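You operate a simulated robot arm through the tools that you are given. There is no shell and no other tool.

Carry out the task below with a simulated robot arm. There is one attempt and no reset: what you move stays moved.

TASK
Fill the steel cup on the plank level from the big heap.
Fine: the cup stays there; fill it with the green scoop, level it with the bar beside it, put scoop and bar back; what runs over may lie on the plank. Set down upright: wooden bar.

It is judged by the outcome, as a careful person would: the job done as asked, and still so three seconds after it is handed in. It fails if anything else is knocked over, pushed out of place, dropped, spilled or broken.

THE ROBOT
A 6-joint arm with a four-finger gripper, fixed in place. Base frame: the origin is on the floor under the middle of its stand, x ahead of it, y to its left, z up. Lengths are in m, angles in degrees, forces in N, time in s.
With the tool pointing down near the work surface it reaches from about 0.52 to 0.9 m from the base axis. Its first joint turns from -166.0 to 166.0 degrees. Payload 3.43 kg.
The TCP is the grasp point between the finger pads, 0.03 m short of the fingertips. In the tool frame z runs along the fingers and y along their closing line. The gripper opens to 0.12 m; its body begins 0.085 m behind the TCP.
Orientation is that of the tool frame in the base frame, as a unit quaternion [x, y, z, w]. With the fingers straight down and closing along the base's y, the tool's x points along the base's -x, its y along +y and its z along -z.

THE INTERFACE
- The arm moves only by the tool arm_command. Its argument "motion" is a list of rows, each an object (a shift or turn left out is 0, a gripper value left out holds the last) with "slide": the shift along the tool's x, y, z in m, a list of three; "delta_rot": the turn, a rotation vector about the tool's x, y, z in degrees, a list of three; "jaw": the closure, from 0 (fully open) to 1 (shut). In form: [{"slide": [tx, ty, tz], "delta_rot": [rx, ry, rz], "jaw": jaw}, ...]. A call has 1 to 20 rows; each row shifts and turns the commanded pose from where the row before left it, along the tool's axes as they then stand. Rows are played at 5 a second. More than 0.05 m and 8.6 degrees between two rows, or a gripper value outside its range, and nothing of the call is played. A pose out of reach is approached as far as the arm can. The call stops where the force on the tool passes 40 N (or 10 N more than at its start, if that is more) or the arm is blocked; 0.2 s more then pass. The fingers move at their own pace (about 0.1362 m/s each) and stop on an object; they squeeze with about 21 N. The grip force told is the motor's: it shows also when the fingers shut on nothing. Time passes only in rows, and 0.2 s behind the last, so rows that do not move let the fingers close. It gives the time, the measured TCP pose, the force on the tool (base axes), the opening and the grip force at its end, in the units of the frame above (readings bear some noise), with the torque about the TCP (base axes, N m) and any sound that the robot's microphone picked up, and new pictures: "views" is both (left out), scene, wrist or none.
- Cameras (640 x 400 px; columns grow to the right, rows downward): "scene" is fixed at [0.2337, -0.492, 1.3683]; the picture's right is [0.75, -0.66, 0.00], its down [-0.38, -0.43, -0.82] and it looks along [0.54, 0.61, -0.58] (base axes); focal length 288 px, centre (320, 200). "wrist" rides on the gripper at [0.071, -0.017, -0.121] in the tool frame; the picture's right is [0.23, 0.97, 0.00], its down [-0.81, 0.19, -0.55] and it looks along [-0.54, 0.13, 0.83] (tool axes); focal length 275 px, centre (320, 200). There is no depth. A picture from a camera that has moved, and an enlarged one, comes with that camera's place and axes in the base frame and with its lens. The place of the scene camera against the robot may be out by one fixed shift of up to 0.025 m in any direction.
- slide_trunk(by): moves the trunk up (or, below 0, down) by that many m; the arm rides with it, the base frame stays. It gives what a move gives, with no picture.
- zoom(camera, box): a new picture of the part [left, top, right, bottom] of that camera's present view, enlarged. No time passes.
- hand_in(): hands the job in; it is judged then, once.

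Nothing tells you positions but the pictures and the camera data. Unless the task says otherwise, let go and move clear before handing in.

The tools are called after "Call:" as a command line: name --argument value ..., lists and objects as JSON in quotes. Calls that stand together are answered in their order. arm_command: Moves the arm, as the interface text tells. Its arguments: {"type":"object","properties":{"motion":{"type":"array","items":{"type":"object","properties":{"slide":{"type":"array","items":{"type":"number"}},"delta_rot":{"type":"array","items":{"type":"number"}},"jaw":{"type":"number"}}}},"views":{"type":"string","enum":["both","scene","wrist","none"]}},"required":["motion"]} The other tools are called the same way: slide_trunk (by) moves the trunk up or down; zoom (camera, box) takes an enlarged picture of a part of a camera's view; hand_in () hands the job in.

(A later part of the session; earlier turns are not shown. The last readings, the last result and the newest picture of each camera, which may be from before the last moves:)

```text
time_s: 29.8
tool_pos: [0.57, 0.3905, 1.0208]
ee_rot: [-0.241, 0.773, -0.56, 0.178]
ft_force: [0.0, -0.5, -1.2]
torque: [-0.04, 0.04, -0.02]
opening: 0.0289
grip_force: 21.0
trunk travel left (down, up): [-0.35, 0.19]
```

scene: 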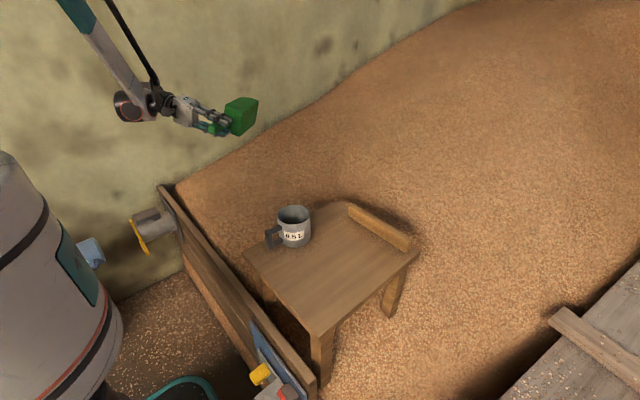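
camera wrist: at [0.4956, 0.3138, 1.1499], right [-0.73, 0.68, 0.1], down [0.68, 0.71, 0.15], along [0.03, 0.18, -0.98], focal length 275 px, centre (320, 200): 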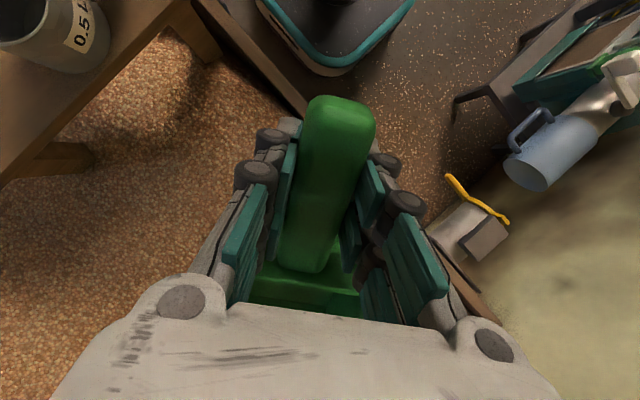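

Sideways tilt to 72° works fine. So I'll dig with the scoop pointing along +y (uphill toward the wall) and later pour from the plank's right side, where the pitch becomes a sideways tilt. Now I'll unroll and yaw to 90°.

Call:
arm_command --motion '[{"delta_rot": [-8, 0, 0]}, {"delta_rot": [-8, 0, 0]}, {"delta_rot": [-8, 0, 0]}, {"delta_rot": [-8, 0, 0]}, {"delta_rot": [-8, 0, 0]}, {"delta_rot": [-8, 0, 0]}, {"delta_rot": [-8, 0, 0]}, {"delta_rot": [-8, 0, 0]}, {"delta_rot": [-8, 0, 0]}, {"delta_rot": [0, 0, -7.9]}, {"delta_rot": [0, 0, -7.9]}, {"delta_rot": [0, 0, -7.9]}, {"delta_rot": [0, 0, -7.9]}, {"delta_rot": [0, 0, -7.9]}, {"delta_rot": [0, 0, -7.9]}, {"delta_rot": [0, 0, -7.6]}, {}]' --views "both"

```text
time_s: 33.4
tool_pos: [0.5704, 0.3889, 1.0198]
ee_rot: [-0.707, 0.708, 0.002, 0.003]
ft_force: [-0.7, -0.2, -1.7]
torque: [-0.11, 0.0, 0.03]
opening: 0.0288
grip_force: 21.2
trunk travel left (down, up): [-0.35, 0.19]
camera wrist: at [0.5866, 0.3168, 1.141], right [-0.97, -0.23, 0.0], down [-0.19, 0.81, 0.56], along [-0.13, 0.54, -0.83], focal length 275 px, centre (320, 200)
```

scene: 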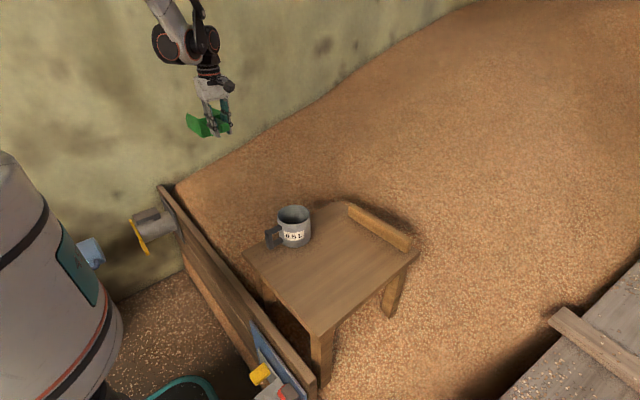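
wrist: 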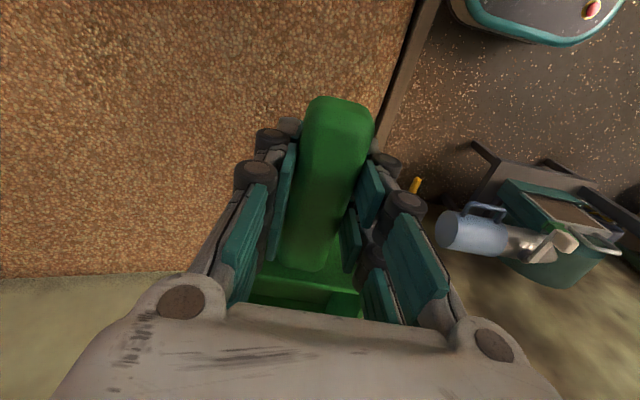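

The scoop now points +y. The heap climbs toward the wall (about 0.66 near y=0.4, about 0.8 at the wall). I'll back off in −y, then bring the trunk back down to its original height.

Call:
arm_command --motion '[{"slide": [0.045, 0, 0]}, {"slide": [0.045, 0, 0]}, {"slide": [0.045, 0, 0]}, {}]' --views "none"

Call:
slide_trunk --by -0.12

Call:
arm_command --motion '[{"delta_rot": [0, 7, 0]}, {"delta_rot": [0, 7, 0]}, {"delta_rot": [0, 7, 0]}, {"delta_rot": [0, 7, 0]}, {}]' --views "both"

Call:
zoom --camera "scene" --box '[130, 60, 330, 230]'

```text
time_s: 34.4
tool_pos: [0.5684, 0.2522, 1.0237]
ee_rot: [-0.707, 0.707, 0.001, 0.002]
ft_force: [-0.2, -0.3, -0.3]
torque: [-0.08, -0.02, -0.01]
opening: 0.0287
grip_force: 21.2
trunk travel left (down, up): [-0.35, 0.19]
```

```text
time_s: 35.9
tool_pos: [0.57, 0.2518, 0.9039]
ee_rot: [-0.707, 0.708, 0.001, 0.003]
ft_force: [-0.8, -0.5, -0.4]
torque: [-0.08, 0.01, -0.01]
opening: 0.0288
grip_force: 21.3
trunk travel left (down, up): [-0.23, 0.31]
```

```text
time_s: 37.1
tool_pos: [0.569, 0.2511, 0.9028]
ee_rot: [-0.685, 0.688, -0.17, -0.17]
ft_force: [0.1, -0.4, -1.2]
torque: [-0.06, 0.02, 0.02]
opening: 0.0288
grip_force: 20.6
trunk travel left (down, up): [-0.23, 0.31]
camera wrist: at [0.5848, 0.2428, 1.0439], right [-0.97, -0.2, 0.11], down [-0.19, 0.98, 0.11], along [-0.13, 0.09, -0.99], focal length 275 px, centre (320, 200)
```

scene: 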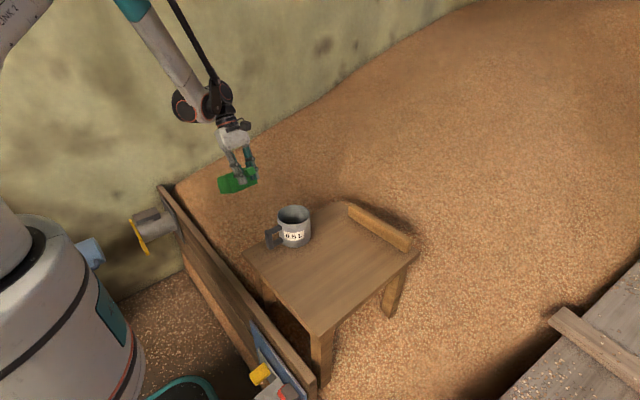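
wrist: 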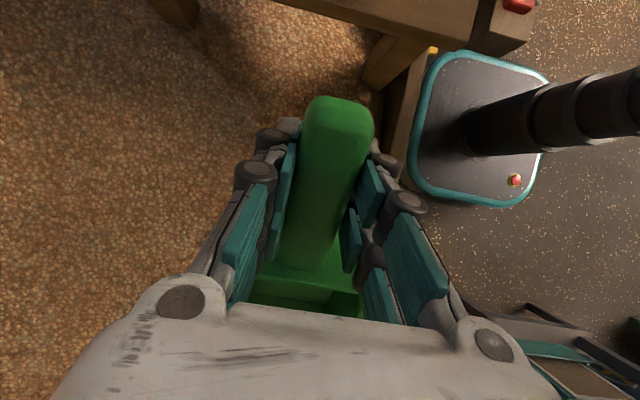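

```text
2.35 times, centred on (230, 145) of scene
camera zoom: at [0.2337, -0.492, 1.3683], right [0.75, -0.66, 0.0], down [-0.38, -0.43, -0.82], along [0.54, 0.61, -0.58], focal length 678 px, centre (532, 329)
```

zoom: 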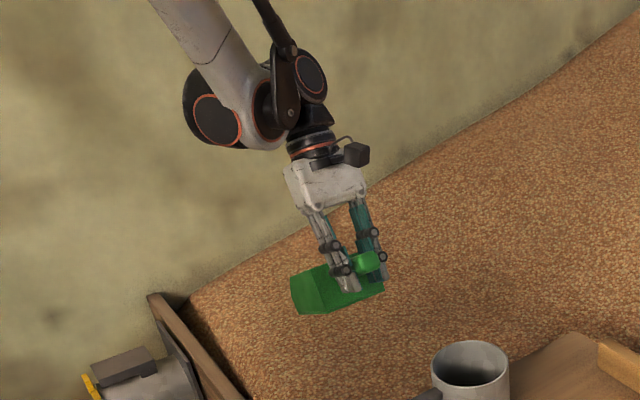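

Pitched 28° with the lip near (0.57, 0.40, 0.79). I'll lower in steps while watching force and torque for contact with the heap.

Call:
arm_command --motion '[{"slide": [-0.0141, 0, 0.0265]}, {"slide": [-0.0141, 0, 0.0265]}, {"slide": [-0.0094, 0, 0.0177]}, {}]' --views "scene"

Call:
zoom --camera "scene" --box '[170, 110, 330, 230]'

```text
time_s: 38.1
tool_pos: [0.5706, 0.2511, 0.823]
ee_rot: [-0.686, 0.687, -0.169, -0.169]
ft_force: [0.6, 0.4, -1.2]
torque: [-0.06, 0.0, 0.01]
opening: 0.029
grip_force: 21.1
trunk travel left (down, up): [-0.23, 0.31]
```

scene: 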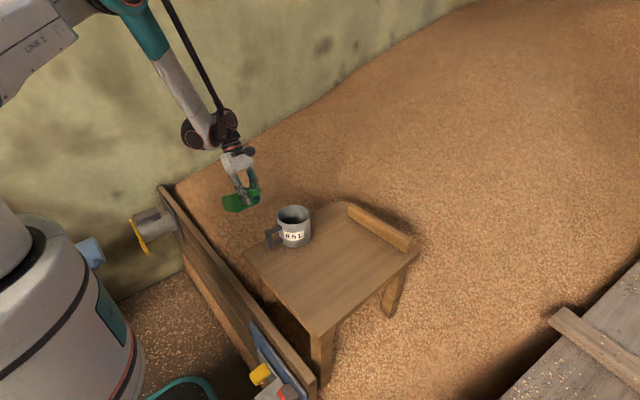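

```text
3.33 times, centred on (250, 170) of scene
camera zoom: at [0.2337, -0.492, 1.3683], right [0.75, -0.66, 0.0], down [-0.38, -0.43, -0.82], along [0.54, 0.61, -0.58], focal length 960 px, centre (553, 300)
```

zoom: 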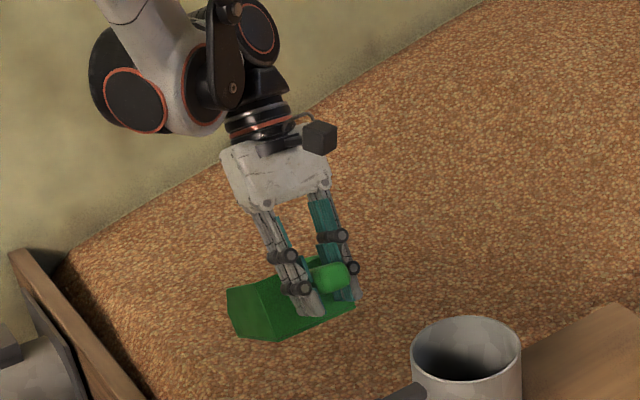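

Call:
arm_command --motion '[{"slide": [-0.0066, 0, 0.0124]}, {"slide": [-0.0066, 0, 0.0124]}, {"slide": [-0.0066, 0, 0.0124]}, {}]' --views "scene"

Call:
zoom --camera "scene" --box '[170, 130, 330, 250]'

```text
time_s: 39.1
tool_pos: [0.5703, 0.2509, 0.7809]
ee_rot: [-0.686, 0.687, -0.17, -0.169]
ft_force: [0.0, 0.3, -0.9]
torque: [-0.07, -0.01, -0.01]
opening: 0.0287
grip_force: 21.0
trunk travel left (down, up): [-0.23, 0.31]
```

scene: 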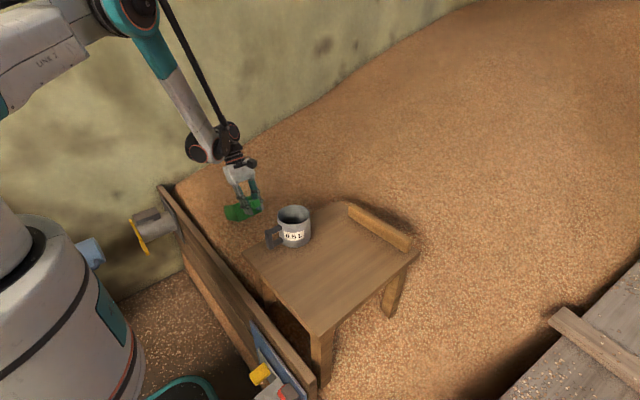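

```text
3.33 times, centred on (250, 190) of scene
camera zoom: at [0.2337, -0.492, 1.3683], right [0.75, -0.66, 0.0], down [-0.38, -0.43, -0.82], along [0.54, 0.61, -0.58], focal length 960 px, centre (553, 233)
```

zoom: 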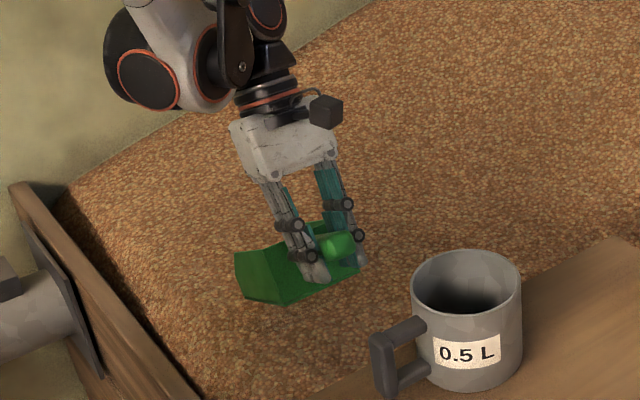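

Call:
arm_command --motion '[{"slide": [-0.0066, 0, 0.0124]}, {"slide": [-0.0066, 0, 0.0124]}, {"slide": [-0.0066, 0, 0.0124]}, {}]' --views "scene"

Call:
zoom --camera "scene" --box '[170, 130, 330, 250]'

```text
time_s: 40.1
tool_pos: [0.5687, 0.2524, 0.7371]
ee_rot: [-0.686, 0.687, -0.17, -0.169]
ft_force: [0.0, -0.4, -1.6]
torque: [-0.1, 0.01, -0.02]
opening: 0.0286
grip_force: 20.8
trunk travel left (down, up): [-0.23, 0.31]
```

scene: 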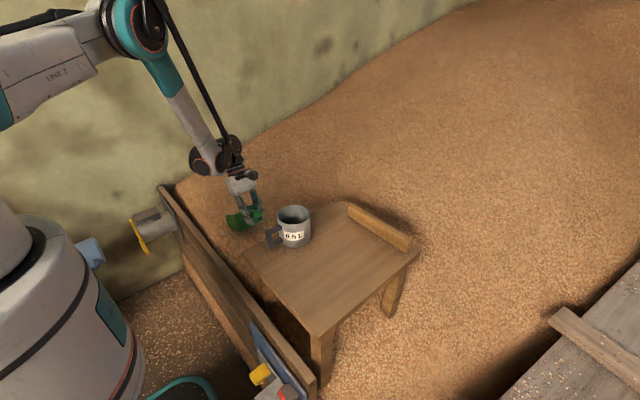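

```text
3.33 times, centred on (250, 190) of scene
camera zoom: at [0.2337, -0.492, 1.3683], right [0.75, -0.66, 0.0], down [-0.38, -0.43, -0.82], along [0.54, 0.61, -0.58], focal length 960 px, centre (553, 233)
```

zoom: 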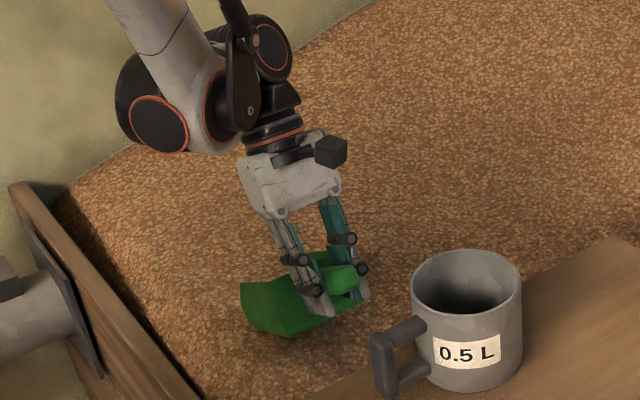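

Call:
arm_command --motion '[{"slide": [-0.0066, 0, 0.0124]}, {"slide": [-0.0066, 0, 0.0124]}, {}]' --views "both"

Call:
zoom --camera "scene" --box '[190, 170, 310, 260]'

```text
time_s: 40.9
tool_pos: [0.568, 0.2507, 0.7146]
ee_rot: [-0.686, 0.687, -0.17, -0.169]
ft_force: [0.3, 0.1, -2.2]
torque: [-0.12, 0.01, 0.04]
opening: 0.0289
grip_force: 20.5
out of reach, approached as far as the arm can: row 2
trunk travel left (down, up): [-0.23, 0.31]
camera wrist: at [0.5843, 0.2423, 0.8548], right [-0.97, -0.2, 0.1], down [-0.19, 0.98, 0.11], along [-0.13, 0.09, -0.99], focal length 275 px, centre (320, 200)
```

scene: 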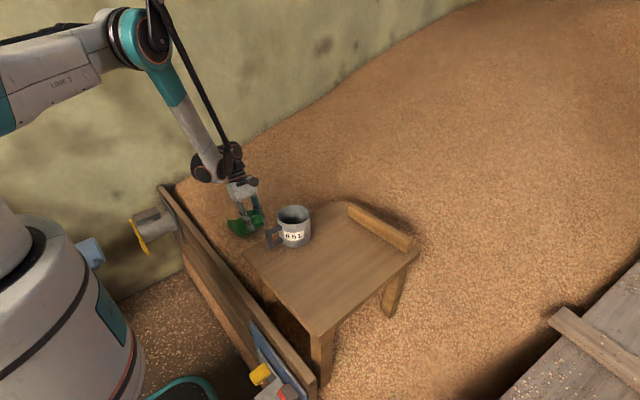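
wrist: 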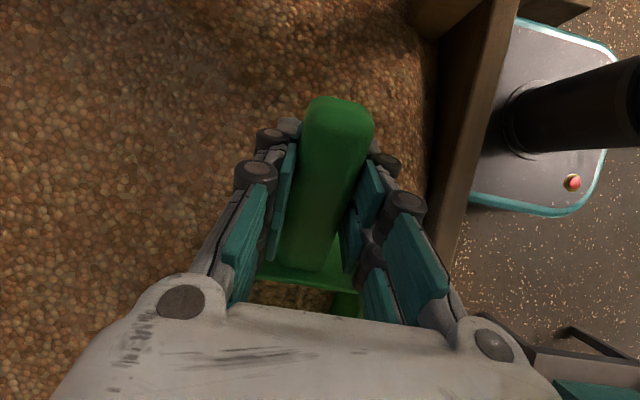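

```text
4.44 times, centred on (250, 215) of scene
camera zoom: at [0.2337, -0.492, 1.3683], right [0.75, -0.66, 0.0], down [-0.38, -0.43, -0.82], along [0.54, 0.61, -0.58], focal length 1280 px, centre (631, 133)
```

zoom: 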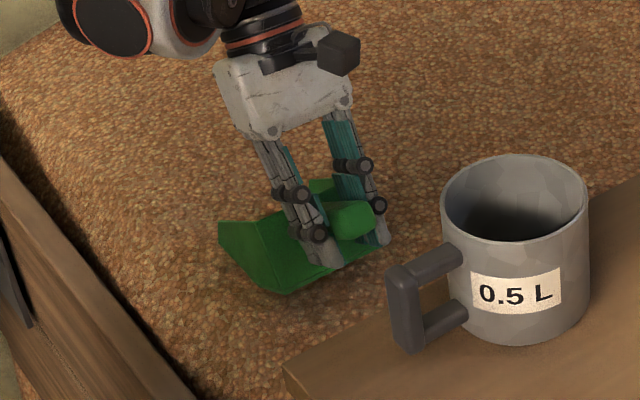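

The lip has just entered the heap (surface ≈0.61 at y≈0.4), but the arm is at its lower reach. I'll raise the TCP, lower the trunk by the same amount, and come back.

Call:
arm_command --motion '[{"slide": [0.0188, 0, -0.0353]}, {"slide": [0.0188, 0, -0.0353]}, {"slide": [0.0188, 0, -0.0353]}, {"slide": [0.0094, 0, -0.0177]}, {}]' --views "scene"

Call:
slide_trunk --by -0.14

Call:
zoom --camera "scene" --box '[170, 130, 330, 250]'

```text
time_s: 42.1
tool_pos: [0.5658, 0.2505, 0.8568]
ee_rot: [-0.686, 0.686, -0.17, -0.169]
ft_force: [-0.4, 0.2, -1.7]
torque: [-0.11, 0.01, 0.01]
opening: 0.0288
grip_force: 21.1
trunk travel left (down, up): [-0.23, 0.31]
```

scene: 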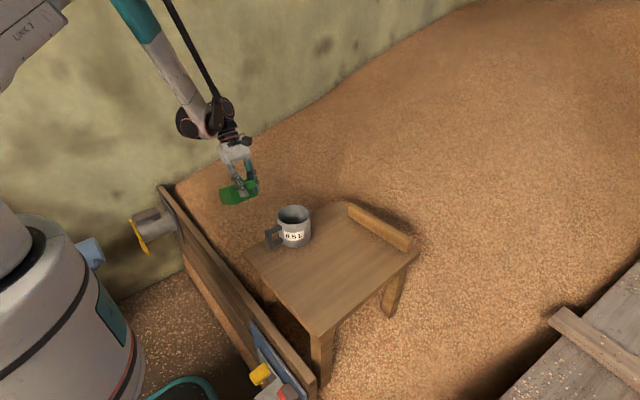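

```text
time_s: 43.7
tool_pos: [0.5647, 0.2508, 0.7162]
ee_rot: [-0.686, 0.687, -0.17, -0.169]
ft_force: [-0.4, -0.1, -2.1]
torque: [-0.15, -0.01, 0.0]
opening: 0.0288
grip_force: 21.2
trunk travel left (down, up): [-0.09, 0.45]
```

```text
3.33 times, centred on (250, 190) of scene
camera zoom: at [0.2337, -0.492, 1.3683], right [0.75, -0.66, 0.0], down [-0.38, -0.43, -0.82], along [0.54, 0.61, -0.58], focal length 960 px, centre (553, 233)
```

zoom: 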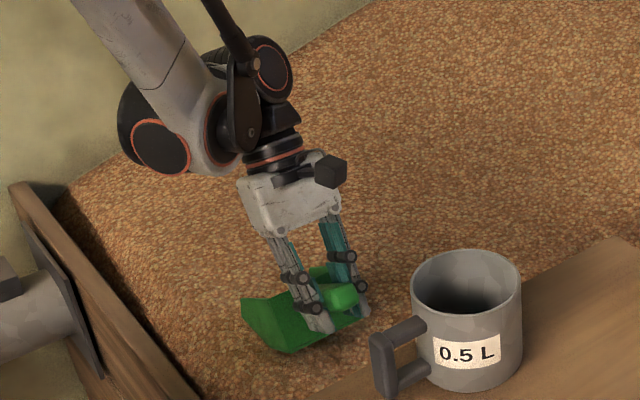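

Call:
arm_command --motion '[{"slide": [-0.0115, 0, -0.0035]}, {"slide": [-0.0115, 0, -0.0035]}, {"slide": [-0.0115, 0, -0.0035]}, {"slide": [-0.0115, 0, -0.0035]}]' --views "both"

Call:
zoom --camera "scene" --box '[190, 170, 310, 260]'

```text
time_s: 44.7
tool_pos: [0.5632, 0.2993, 0.7086]
ee_rot: [-0.686, 0.687, -0.17, -0.169]
ft_force: [0.1, -0.4, -2.6]
torque: [-0.17, 0.0, 0.02]
opening: 0.0289
grip_force: 20.4
trunk travel left (down, up): [-0.09, 0.45]
camera wrist: at [0.5802, 0.29, 0.8488], right [-0.97, -0.2, 0.11], down [-0.19, 0.98, 0.11], along [-0.13, 0.09, -0.99], focal length 275 px, centre (320, 200)
```

scene: 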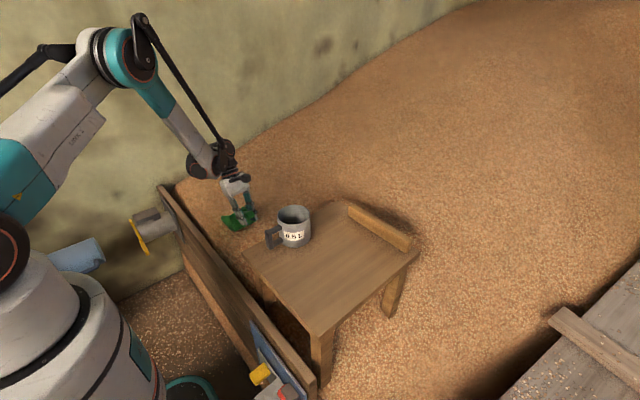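
wrist: 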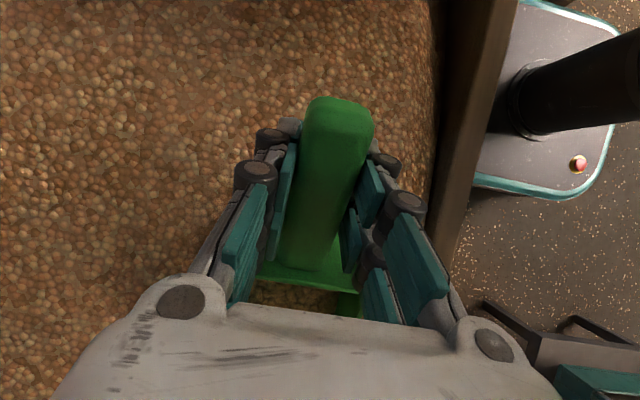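

```text
4.44 times, centred on (250, 215) of scene
camera zoom: at [0.2337, -0.492, 1.3683], right [0.75, -0.66, 0.0], down [-0.38, -0.43, -0.82], along [0.54, 0.61, -0.58], focal length 1280 px, centre (631, 133)
```

zoom: 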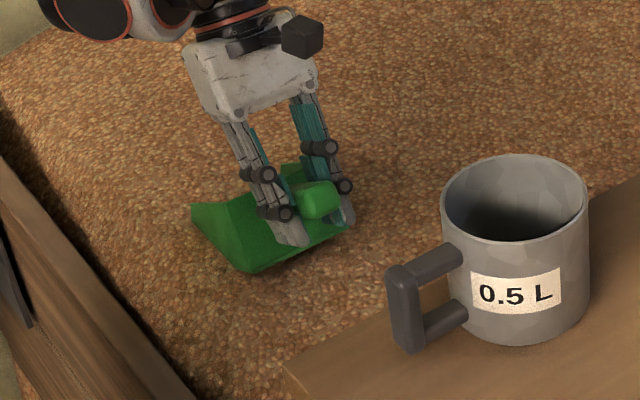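

Low resistance, and the weight is creeping up. I'll push further forward and a bit deeper.

Call:
arm_command --motion '[{"slide": [-0.0155, 0, 0.0017]}, {"slide": [-0.0155, 0, 0.0017]}, {"slide": [-0.0155, 0, 0.0017]}, {"slide": [-0.0155, 0, 0.0017]}]' --views "scene"

Call:
zoom --camera "scene" --box '[190, 170, 310, 260]'

```text
time_s: 45.7
tool_pos: [0.5674, 0.3481, 0.6721]
ee_rot: [-0.686, 0.687, -0.17, -0.168]
ft_force: [0.3, 0.1, -5.6]
torque: [-0.35, -0.02, 0.01]
opening: 0.0288
grip_force: 21.2
trunk travel left (down, up): [-0.09, 0.45]
```

scene: 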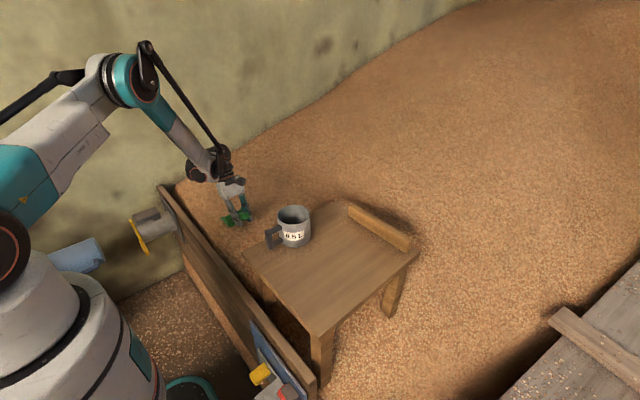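

```text
4.44 times, centred on (250, 215) of scene
camera zoom: at [0.2337, -0.492, 1.3683], right [0.75, -0.66, 0.0], down [-0.38, -0.43, -0.82], along [0.54, 0.61, -0.58], focal length 1280 px, centre (631, 133)
```

zoom: 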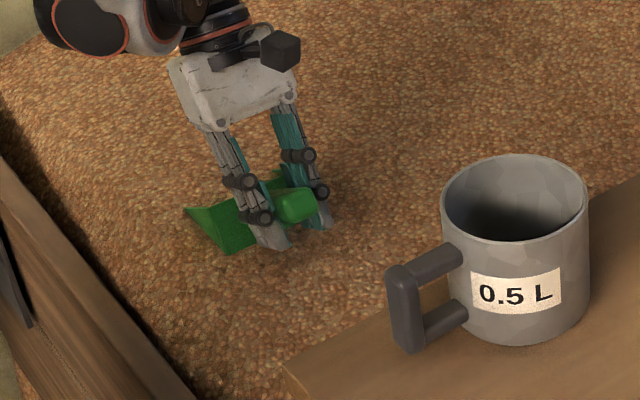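

The tool load is now about −5.6 N, so the scoop has filled. I'll pitch the mouth up while easing out of the heap.

Call:
arm_command --motion '[{"slide": [-0.003, 0, -0.003], "delta_rot": [0, -6, 0]}, {"slide": [-0.003, 0, -0.004], "delta_rot": [0, -6, 0]}, {"slide": [-0.002, 0, -0.006], "delta_rot": [0, -6, 0]}, {"slide": [0, 0, -0.008], "delta_rot": [0, -6, 0]}, {"slide": [0, 0, -0.01], "delta_rot": [0, -6, 0]}, {"slide": [0, 0, -0.012], "delta_rot": [0, -6, 0]}, {}]' --views "both"

Call:
zoom --camera "scene" --box '[190, 170, 310, 260]'

```text
time_s: 47.3
tool_pos: [0.566, 0.3636, 0.713]
ee_rot: [-0.705, 0.706, 0.051, 0.052]
ft_force: [-0.2, -0.8, -3.9]
torque: [-0.31, 0.01, -0.03]
opening: 0.0288
grip_force: 21.5
trunk travel left (down, up): [-0.09, 0.45]
camera wrist: at [0.5812, 0.2745, 0.8226], right [-0.97, -0.23, -0.03], down [-0.19, 0.72, 0.66], along [-0.13, 0.65, -0.75], focal length 275 px, centre (320, 200)
```

scene: 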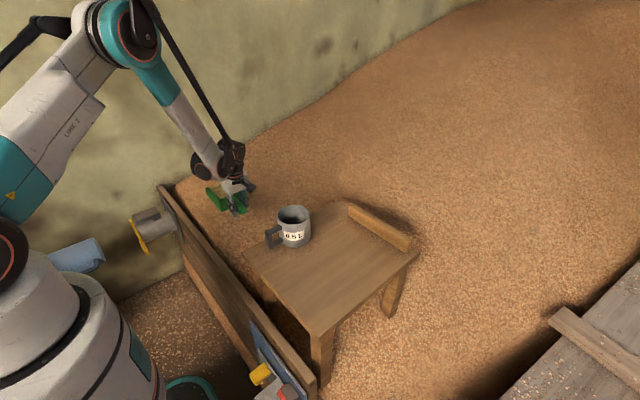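
wrist: 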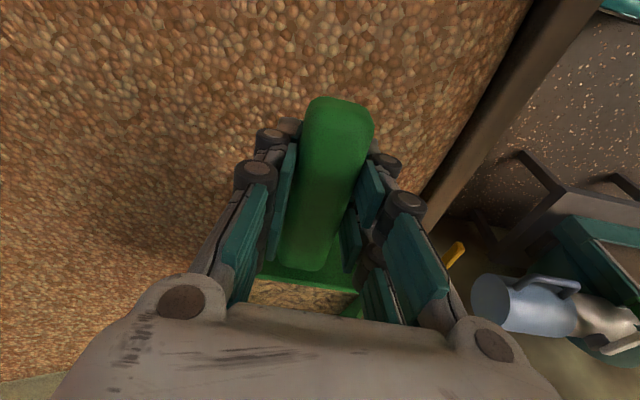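

```text
4.44 times, centred on (250, 215) of scene
camera zoom: at [0.2337, -0.492, 1.3683], right [0.75, -0.66, 0.0], down [-0.38, -0.43, -0.82], along [0.54, 0.61, -0.58], focal length 1280 px, centre (631, 133)
```

zoom: 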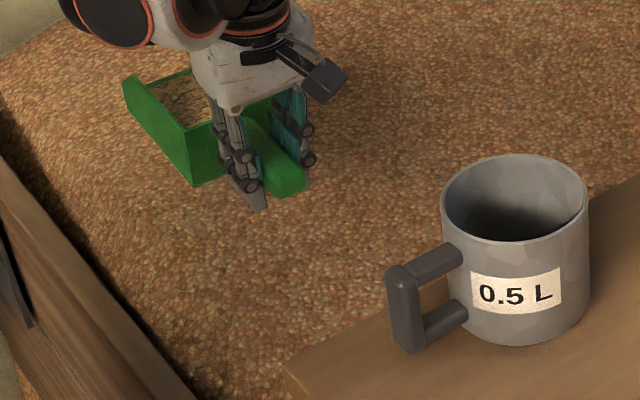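

The scoop came out loaded with about 2.9 N of grain, and the mouth is tipped up about 8°. I'll lift straight up and check for dribbling.

Call:
arm_command --motion '[{"slide": [-0.0029, 0, -0.0198]}, {"slide": [-0.0043, 0, -0.0297]}, {"slide": [-0.0058, 0, -0.0396]}, {"slide": [-0.0058, 0, -0.0396]}, {"slide": [-0.0058, 0, -0.0396]}, {"slide": [-0.0058, 0, -0.0396]}, {"slide": [-0.0058, 0, -0.0396]}, {}]' --views "both"

Call:
zoom --camera "scene" --box '[150, 80, 310, 200]'

```text
time_s: 49.1
tool_pos: [0.5663, 0.3625, 0.9614]
ee_rot: [-0.705, 0.706, 0.051, 0.052]
ft_force: [0.0, -0.9, -4.3]
torque: [-0.32, 0.03, -0.02]
opening: 0.0286
grip_force: 20.9
trunk travel left (down, up): [-0.09, 0.45]
camera wrist: at [0.5825, 0.2727, 1.0712], right [-0.97, -0.23, -0.03], down [-0.19, 0.72, 0.66], along [-0.13, 0.65, -0.75], focal length 275 px, centre (320, 200)
```

scene: 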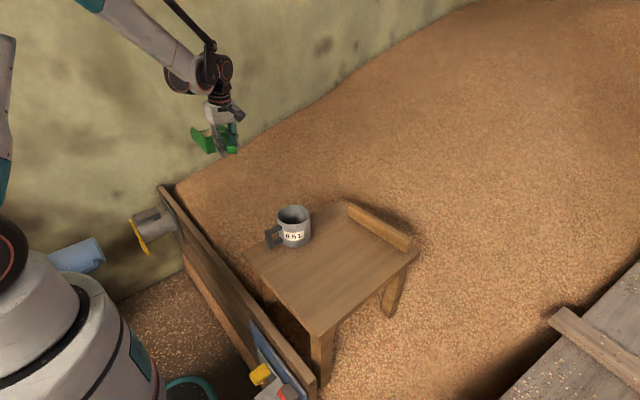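
wrist: 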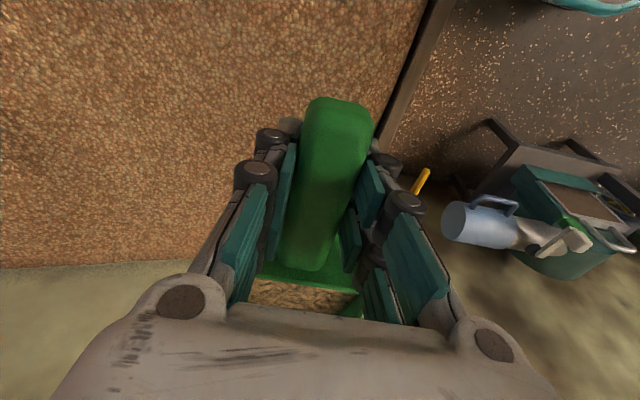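

```text
3.33 times, centred on (230, 140) of scene
camera zoom: at [0.2337, -0.492, 1.3683], right [0.75, -0.66, 0.0], down [-0.38, -0.43, -0.82], along [0.54, 0.61, -0.58], focal length 960 px, centre (620, 400)
```

zoom: 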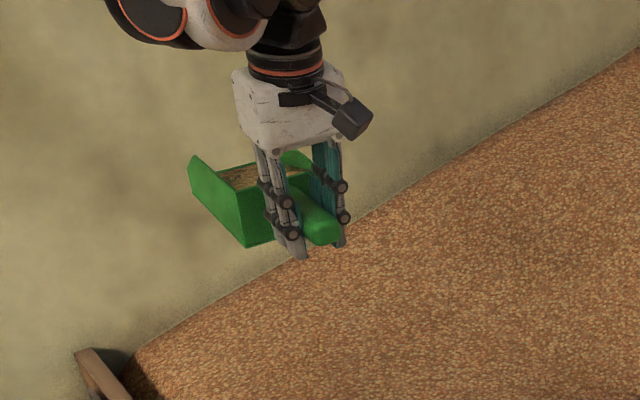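

The grain is riding securely. I'll carry the scoop over to the right of the cup, still pointing +y, accelerating and stopping gently.

Call:
arm_command --motion '[{"slide": [0.0198, -0.001, -0.0029]}, {"slide": [0.0347, -0.002, -0.005]}, {"slide": [0.0467, -0.002, -0.0068]}, {"slide": [0.0467, -0.002, -0.0068]}, {"slide": [0.0467, -0.002, -0.0068]}, {"slide": [0.0467, -0.002, -0.0068]}, {"slide": [0.0467, -0.002, -0.0068]}, {"slide": [0.0467, -0.002, -0.0068]}, {"slide": [0.0467, -0.002, -0.0068]}, {"slide": [0.0467, -0.002, -0.0068]}, {"slide": [0.0467, -0.002, -0.0068]}, {"slide": [0.0347, -0.002, -0.005]}, {"slide": [0.0175, -0.001, -0.0025]}, {}]' --views "both"

Call:
zoom --camera "scene" --box '[240, 150, 440, 300]'

```text
time_s: 52.1
tool_pos: [0.5901, -0.1676, 0.9604]
ee_rot: [-0.705, 0.706, 0.05, 0.052]
ft_force: [-0.1, -0.5, -3.3]
torque: [-0.32, 0.02, 0.01]
opening: 0.0288
grip_force: 21.3
trunk travel left (down, up): [-0.09, 0.45]
camera wrist: at [0.6062, -0.2572, 1.0708], right [-0.97, -0.23, -0.03], down [-0.19, 0.72, 0.66], along [-0.13, 0.65, -0.75], focal length 275 px, centre (320, 200)
```

scene: 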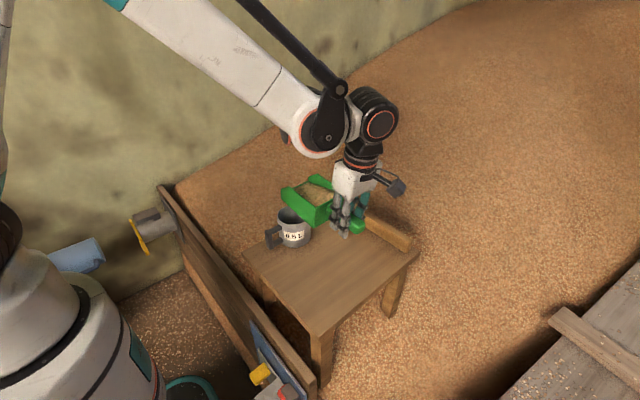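
wrist: 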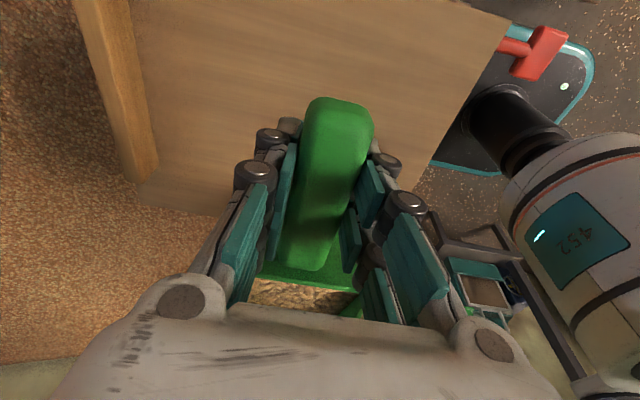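

```text
2.67 times, centred on (340, 225) of scene
camera zoom: at [0.2337, -0.492, 1.3683], right [0.75, -0.66, 0.0], down [-0.38, -0.43, -0.82], along [0.54, 0.61, -0.58], focal length 768 px, centre (267, 133)
```

zoom: 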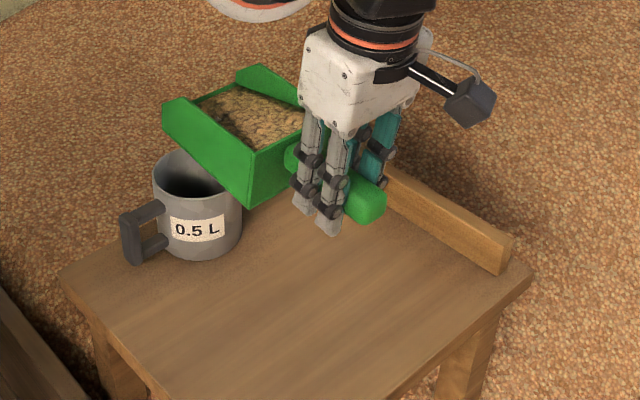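

The loaded lip is right above the cup. I'll lower it toward the rim and begin tipping, keeping the lip over the cup's centre.

Call:
arm_command --motion '[{"slide": [0.0064, 0, 0.0284]}, {"slide": [0.0064, 0, 0.0284]}, {"delta_rot": [0, 4.15, 0]}, {"delta_rot": [0, 4.15, 0]}, {"slide": [-0.005, 0, -0.015], "delta_rot": [0, 5, 0]}, {"slide": [-0.0037, 0, -0.0153], "delta_rot": [0, 5, 0]}, {"slide": [-0.0023, 0, -0.0156], "delta_rot": [0, 5, 0]}, {}]' --views "both"

Call:
zoom --camera "scene" --box '[240, 150, 440, 300]'

```text
time_s: 53.9
tool_pos: [0.5881, -0.1576, 0.9473]
ee_rot: [-0.7, 0.701, -0.093, -0.093]
ft_force: [-0.8, 0.1, -3.2]
torque: [-0.28, 0.0, -0.01]
opening: 0.0289
grip_force: 20.6
trunk travel left (down, up): [-0.09, 0.45]
camera wrist: at [0.604, -0.1958, 1.0836], right [-0.97, -0.22, 0.06], down [-0.19, 0.93, 0.32], along [-0.13, 0.3, -0.94], focal length 275 px, centre (320, 200)
```

scene: 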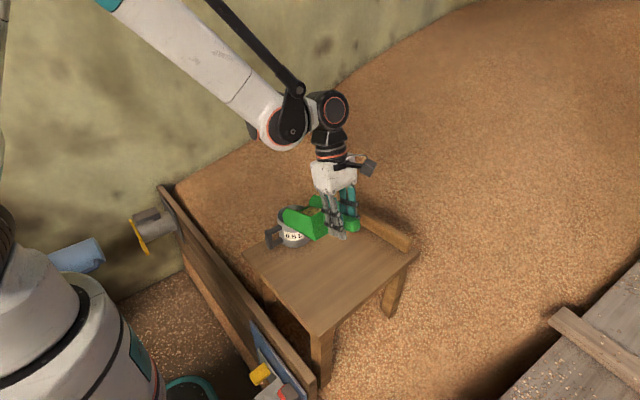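
wrist: 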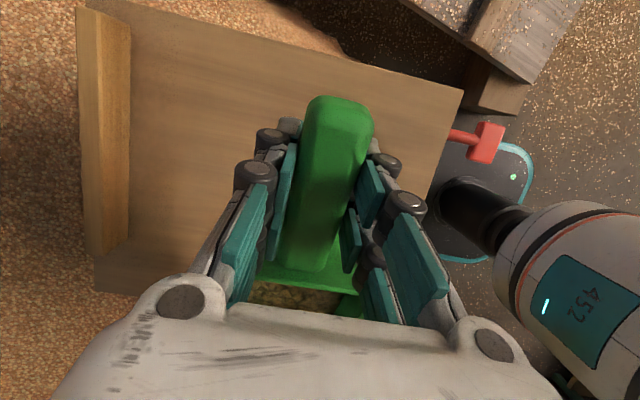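

```text
2.67 times, centred on (340, 225) of scene
camera zoom: at [0.2337, -0.492, 1.3683], right [0.75, -0.66, 0.0], down [-0.38, -0.43, -0.82], along [0.54, 0.61, -0.58], focal length 768 px, centre (267, 133)
```

zoom: 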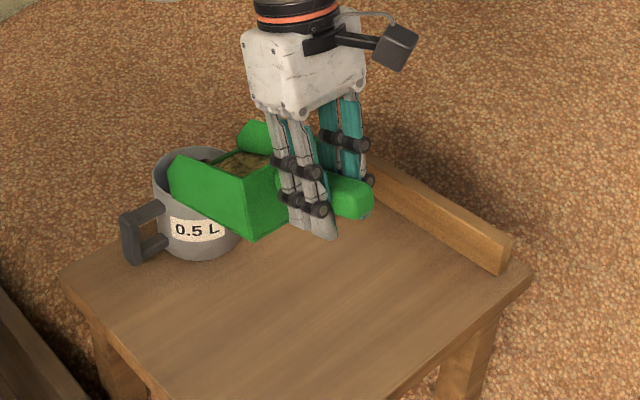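

Call:
arm_command --motion '[{"slide": [-0.0048, 0, -0.0158], "delta_rot": [0, 5, 0]}, {"slide": [-0.0034, 0, -0.0161], "delta_rot": [0, 5, 0]}, {"slide": [-0.002, 0, -0.0164], "delta_rot": [0, 5, 0]}, {}]' --views "scene"

Call:
zoom --camera "scene" --box '[240, 150, 440, 300]'

```text
time_s: 54.9
tool_pos: [0.5884, -0.1322, 0.9914]
ee_rot: [-0.682, 0.684, -0.184, -0.183]
ft_force: [-0.2, -0.1, -0.9]
torque: [-0.11, -0.03, -0.01]
opening: 0.0287
grip_force: 21.1
trunk travel left (down, up): [-0.09, 0.45]
```

scene: 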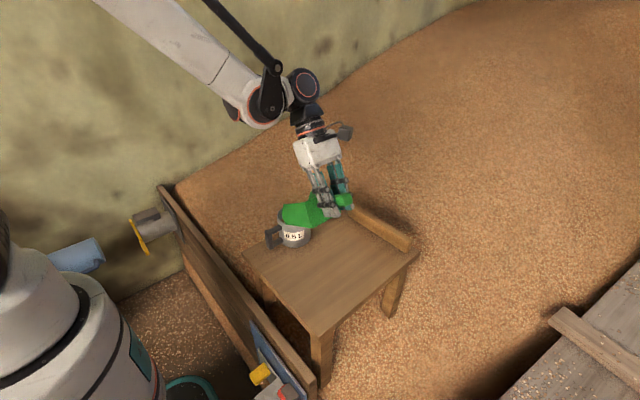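

```text
2.67 times, centred on (340, 225) of scene
camera zoom: at [0.2337, -0.492, 1.3683], right [0.75, -0.66, 0.0], down [-0.38, -0.43, -0.82], along [0.54, 0.61, -0.58], focal length 768 px, centre (267, 133)
```

zoom: 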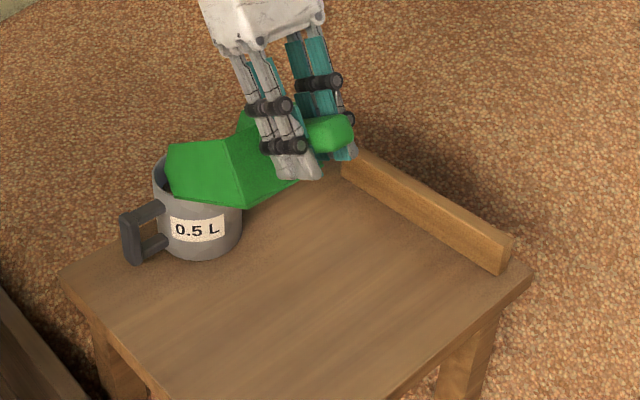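

Most of the load has already flowed out at 30° of tilt, with nothing visible on the plank. I'll tip further to empty it completely.

Call:
arm_command --motion '[{"slide": [-0.0047, 0, -0.0158], "delta_rot": [0, 5, 0]}, {"slide": [-0.0033, 0, -0.0161], "delta_rot": [0, 5, 0]}, {"slide": [-0.0019, 0, -0.0164], "delta_rot": [0, 5, 0]}, {"slide": [-0.005, 0, -0.0155], "delta_rot": [0, 5, 0]}, {"slide": [-0.0035, 0, -0.0155], "delta_rot": [0, 5, 0]}, {"slide": [-0.002, 0, -0.0155], "delta_rot": [0, 5, 0]}, {}, {}]' --views "both"

Call:
zoom --camera "scene" --box '[240, 150, 440, 300]'

```text
time_s: 56.7
tool_pos: [0.5874, -0.0534, 1.0472]
ee_rot: [-0.612, 0.613, -0.354, -0.353]
ft_force: [0.7, -0.1, -2.1]
torque: [-0.04, 0.02, 0.01]
opening: 0.029
grip_force: 20.8
trunk travel left (down, up): [-0.09, 0.45]
camera wrist: at [0.6044, 0.0138, 1.1692], right [-0.97, -0.11, 0.2], down [-0.19, 0.88, -0.43], along [-0.13, -0.45, -0.88], focal length 275 px, centre (320, 200)
```

scene: 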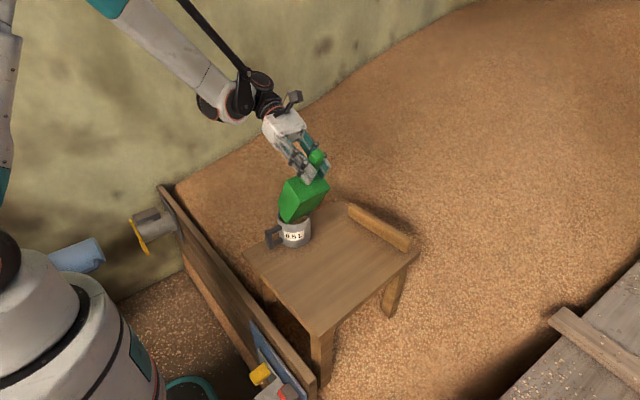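
wrist: 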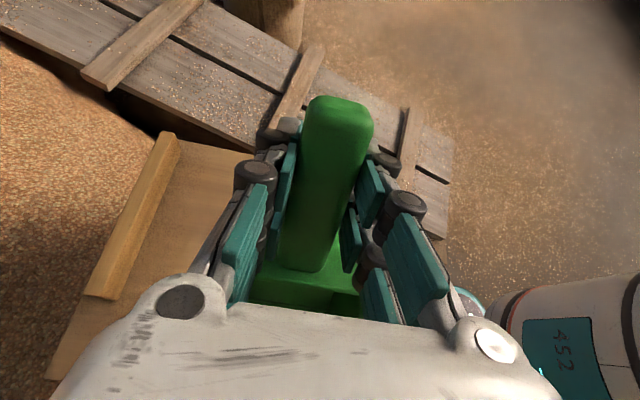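

```text
2.67 times, centred on (340, 225) of scene
camera zoom: at [0.2337, -0.492, 1.3683], right [0.75, -0.66, 0.0], down [-0.38, -0.43, -0.82], along [0.54, 0.61, -0.58], focal length 768 px, centre (267, 133)
```

zoom: 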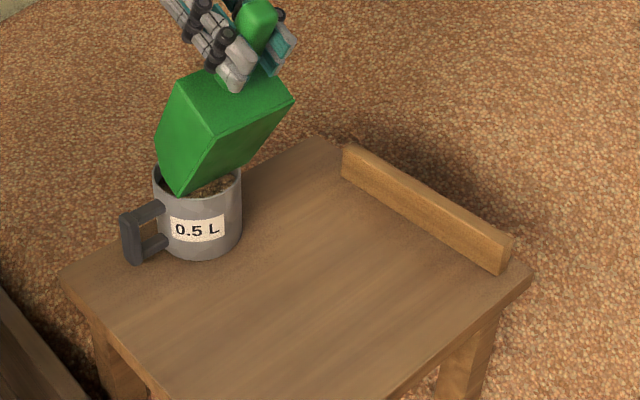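

The scoop is empty and the grain is in the cup. I'll rise, level the scoop, and look into the cup to judge the fill.

Call:
arm_command --motion '[{"slide": [0.0346, 0, -0.02]}, {"slide": [0.0346, 0, -0.02]}, {"delta_rot": [0, -7.5, 0]}, {"delta_rot": [0, -7.5, 0]}, {"delta_rot": [0, -7.5, 0]}, {"delta_rot": [0, -7.5, 0]}, {"slide": [-0.0433, 0, -0.025]}, {"slide": [-0.0433, 0, -0.025]}, {"slide": [-0.0433, 0, -0.025]}, {"slide": [-0.0433, 0, -0.025]}, {"slide": [-0.0433, 0, -0.025]}, {"slide": [-0.0433, 0, -0.025]}, {}]' --views "both"

Call:
zoom --camera "scene" --box '[240, 180, 360, 270]'

```text
time_s: 59.5
tool_pos: [0.5885, 0.2484, 1.1282]
ee_rot: [-0.682, 0.684, -0.184, -0.183]
ft_force: [0.4, 0.6, -2.1]
torque: [-0.13, 0.02, 0.0]
opening: 0.0285
grip_force: 20.9
trunk travel left (down, up): [-0.09, 0.45]
camera wrist: at [0.6049, 0.2459, 1.2681], right [-0.97, -0.2, 0.11], down [-0.19, 0.98, 0.07], along [-0.13, 0.05, -0.99], focal length 275 px, centre (320, 200)
```

scene: 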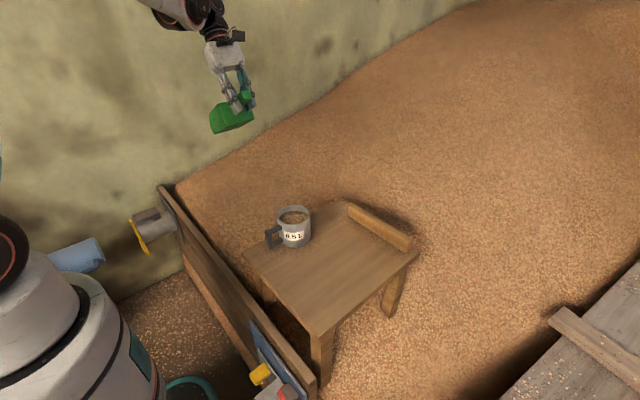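
wrist: 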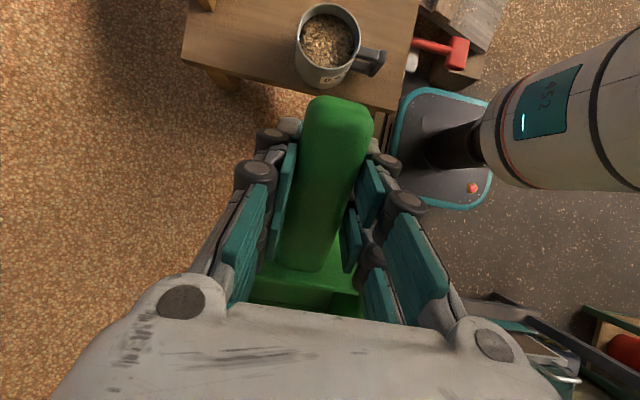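

```text
4.44 times, centred on (300, 225) of scene
camera zoom: at [0.2337, -0.492, 1.3683], right [0.75, -0.66, 0.0], down [-0.38, -0.43, -0.82], along [0.54, 0.61, -0.58], focal length 1280 px, centre (409, 89)
```

zoom: 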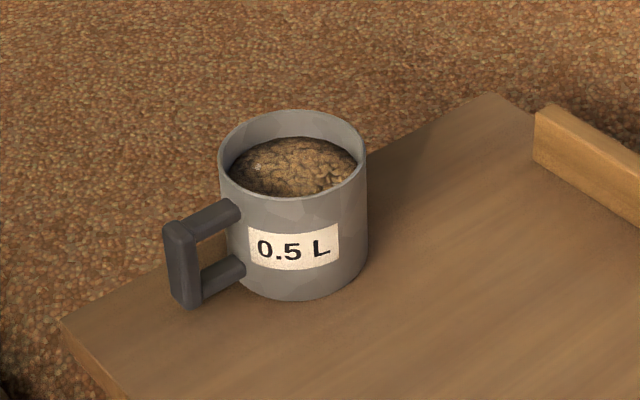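

The cup is roughly 70% full, cleanly, with nothing on the plank. I need a second scoop, so I'll descend again a little further out in x for fresh grain.

Call:
arm_command --motion '[{"slide": [-0.022, -0.004, 0.0378]}, {"slide": [-0.022, -0.004, 0.0378]}, {"slide": [-0.022, -0.004, 0.0378]}, {"slide": [-0.022, -0.004, 0.0378]}, {"slide": [-0.022, -0.004, 0.0378]}, {"slide": [-0.022, -0.004, 0.0378]}, {"slide": [-0.022, -0.004, 0.0378]}, {"slide": [-0.022, -0.002, 0.0378]}, {}]' --views "scene"

Call:
zoom --camera "scene" --box '[170, 130, 330, 250]'

```text
time_s: 61.5
tool_pos: [0.6202, 0.2465, 0.7761]
ee_rot: [-0.682, 0.683, -0.184, -0.183]
ft_force: [-0.3, 0.4, -2.4]
torque: [-0.11, 0.0, -0.02]
opening: 0.029
grip_force: 21.0
trunk travel left (down, up): [-0.09, 0.45]
```

scene: 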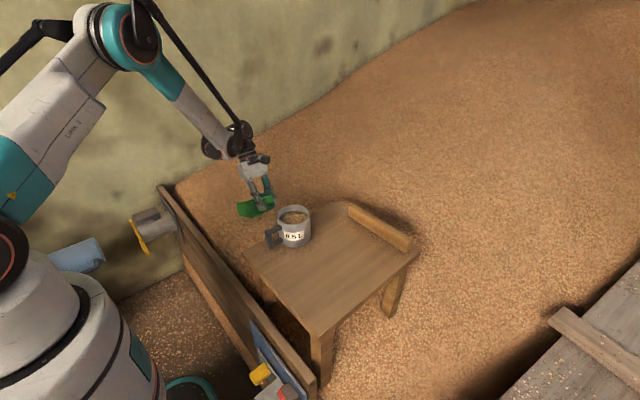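

```text
3.33 times, centred on (250, 190) of scene
camera zoom: at [0.2337, -0.492, 1.3683], right [0.75, -0.66, 0.0], down [-0.38, -0.43, -0.82], along [0.54, 0.61, -0.58], focal length 960 px, centre (553, 233)
```

zoom: 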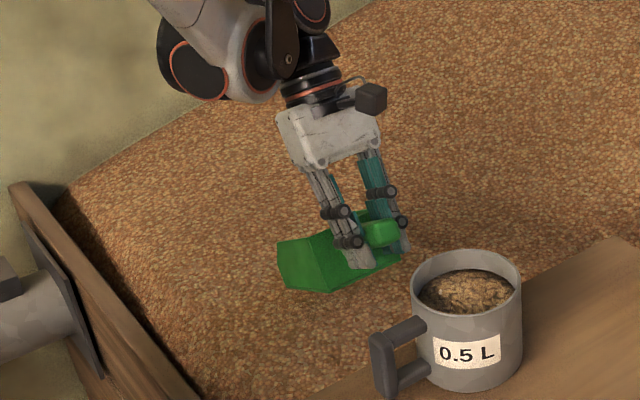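

Call:
arm_command --motion '[{"slide": [-0.0101, 0, 0.0173]}, {"slide": [-0.0101, 0, 0.0173]}, {"slide": [-0.0148, 0, 0.0005]}, {"slide": [-0.0148, 0, 0.0005]}, {"slide": [-0.0148, 0, 0.0005]}, {"slide": [-0.0148, 0, 0.0005]}, {"slide": [-0.0148, 0, 0.0005]}, {"slide": [-0.0148, 0, 0.0005]}, {"slide": [-0.0148, 0, 0.0005]}]' --views "scene"

Call:
zoom --camera "scene" --box '[190, 170, 310, 260]'

```text
time_s: 63.5
tool_pos: [0.6186, 0.3361, 0.68]
ee_rot: [-0.683, 0.683, -0.183, -0.182]
ft_force: [0.1, 0.1, -5.8]
torque: [-0.28, 0.02, 0.02]
opening: 0.0288
grip_force: 20.8
trunk travel left (down, up): [-0.09, 0.45]
```

scene: 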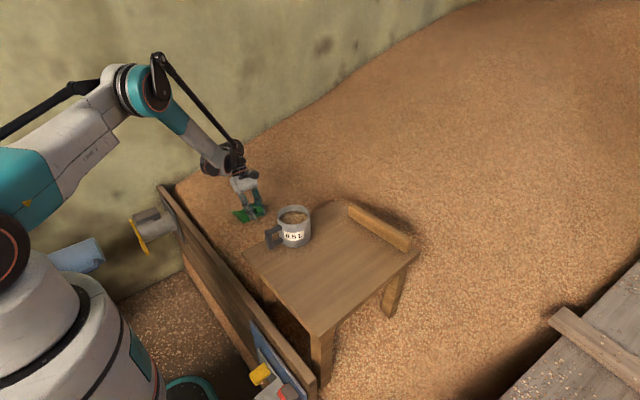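

```text
4.44 times, centred on (250, 215) of scene
camera zoom: at [0.2337, -0.492, 1.3683], right [0.75, -0.66, 0.0], down [-0.38, -0.43, -0.82], along [0.54, 0.61, -0.58], focal length 1280 px, centre (631, 133)
```

zoom: 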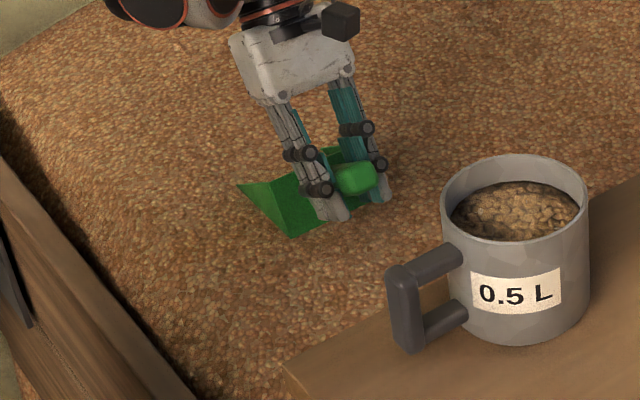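

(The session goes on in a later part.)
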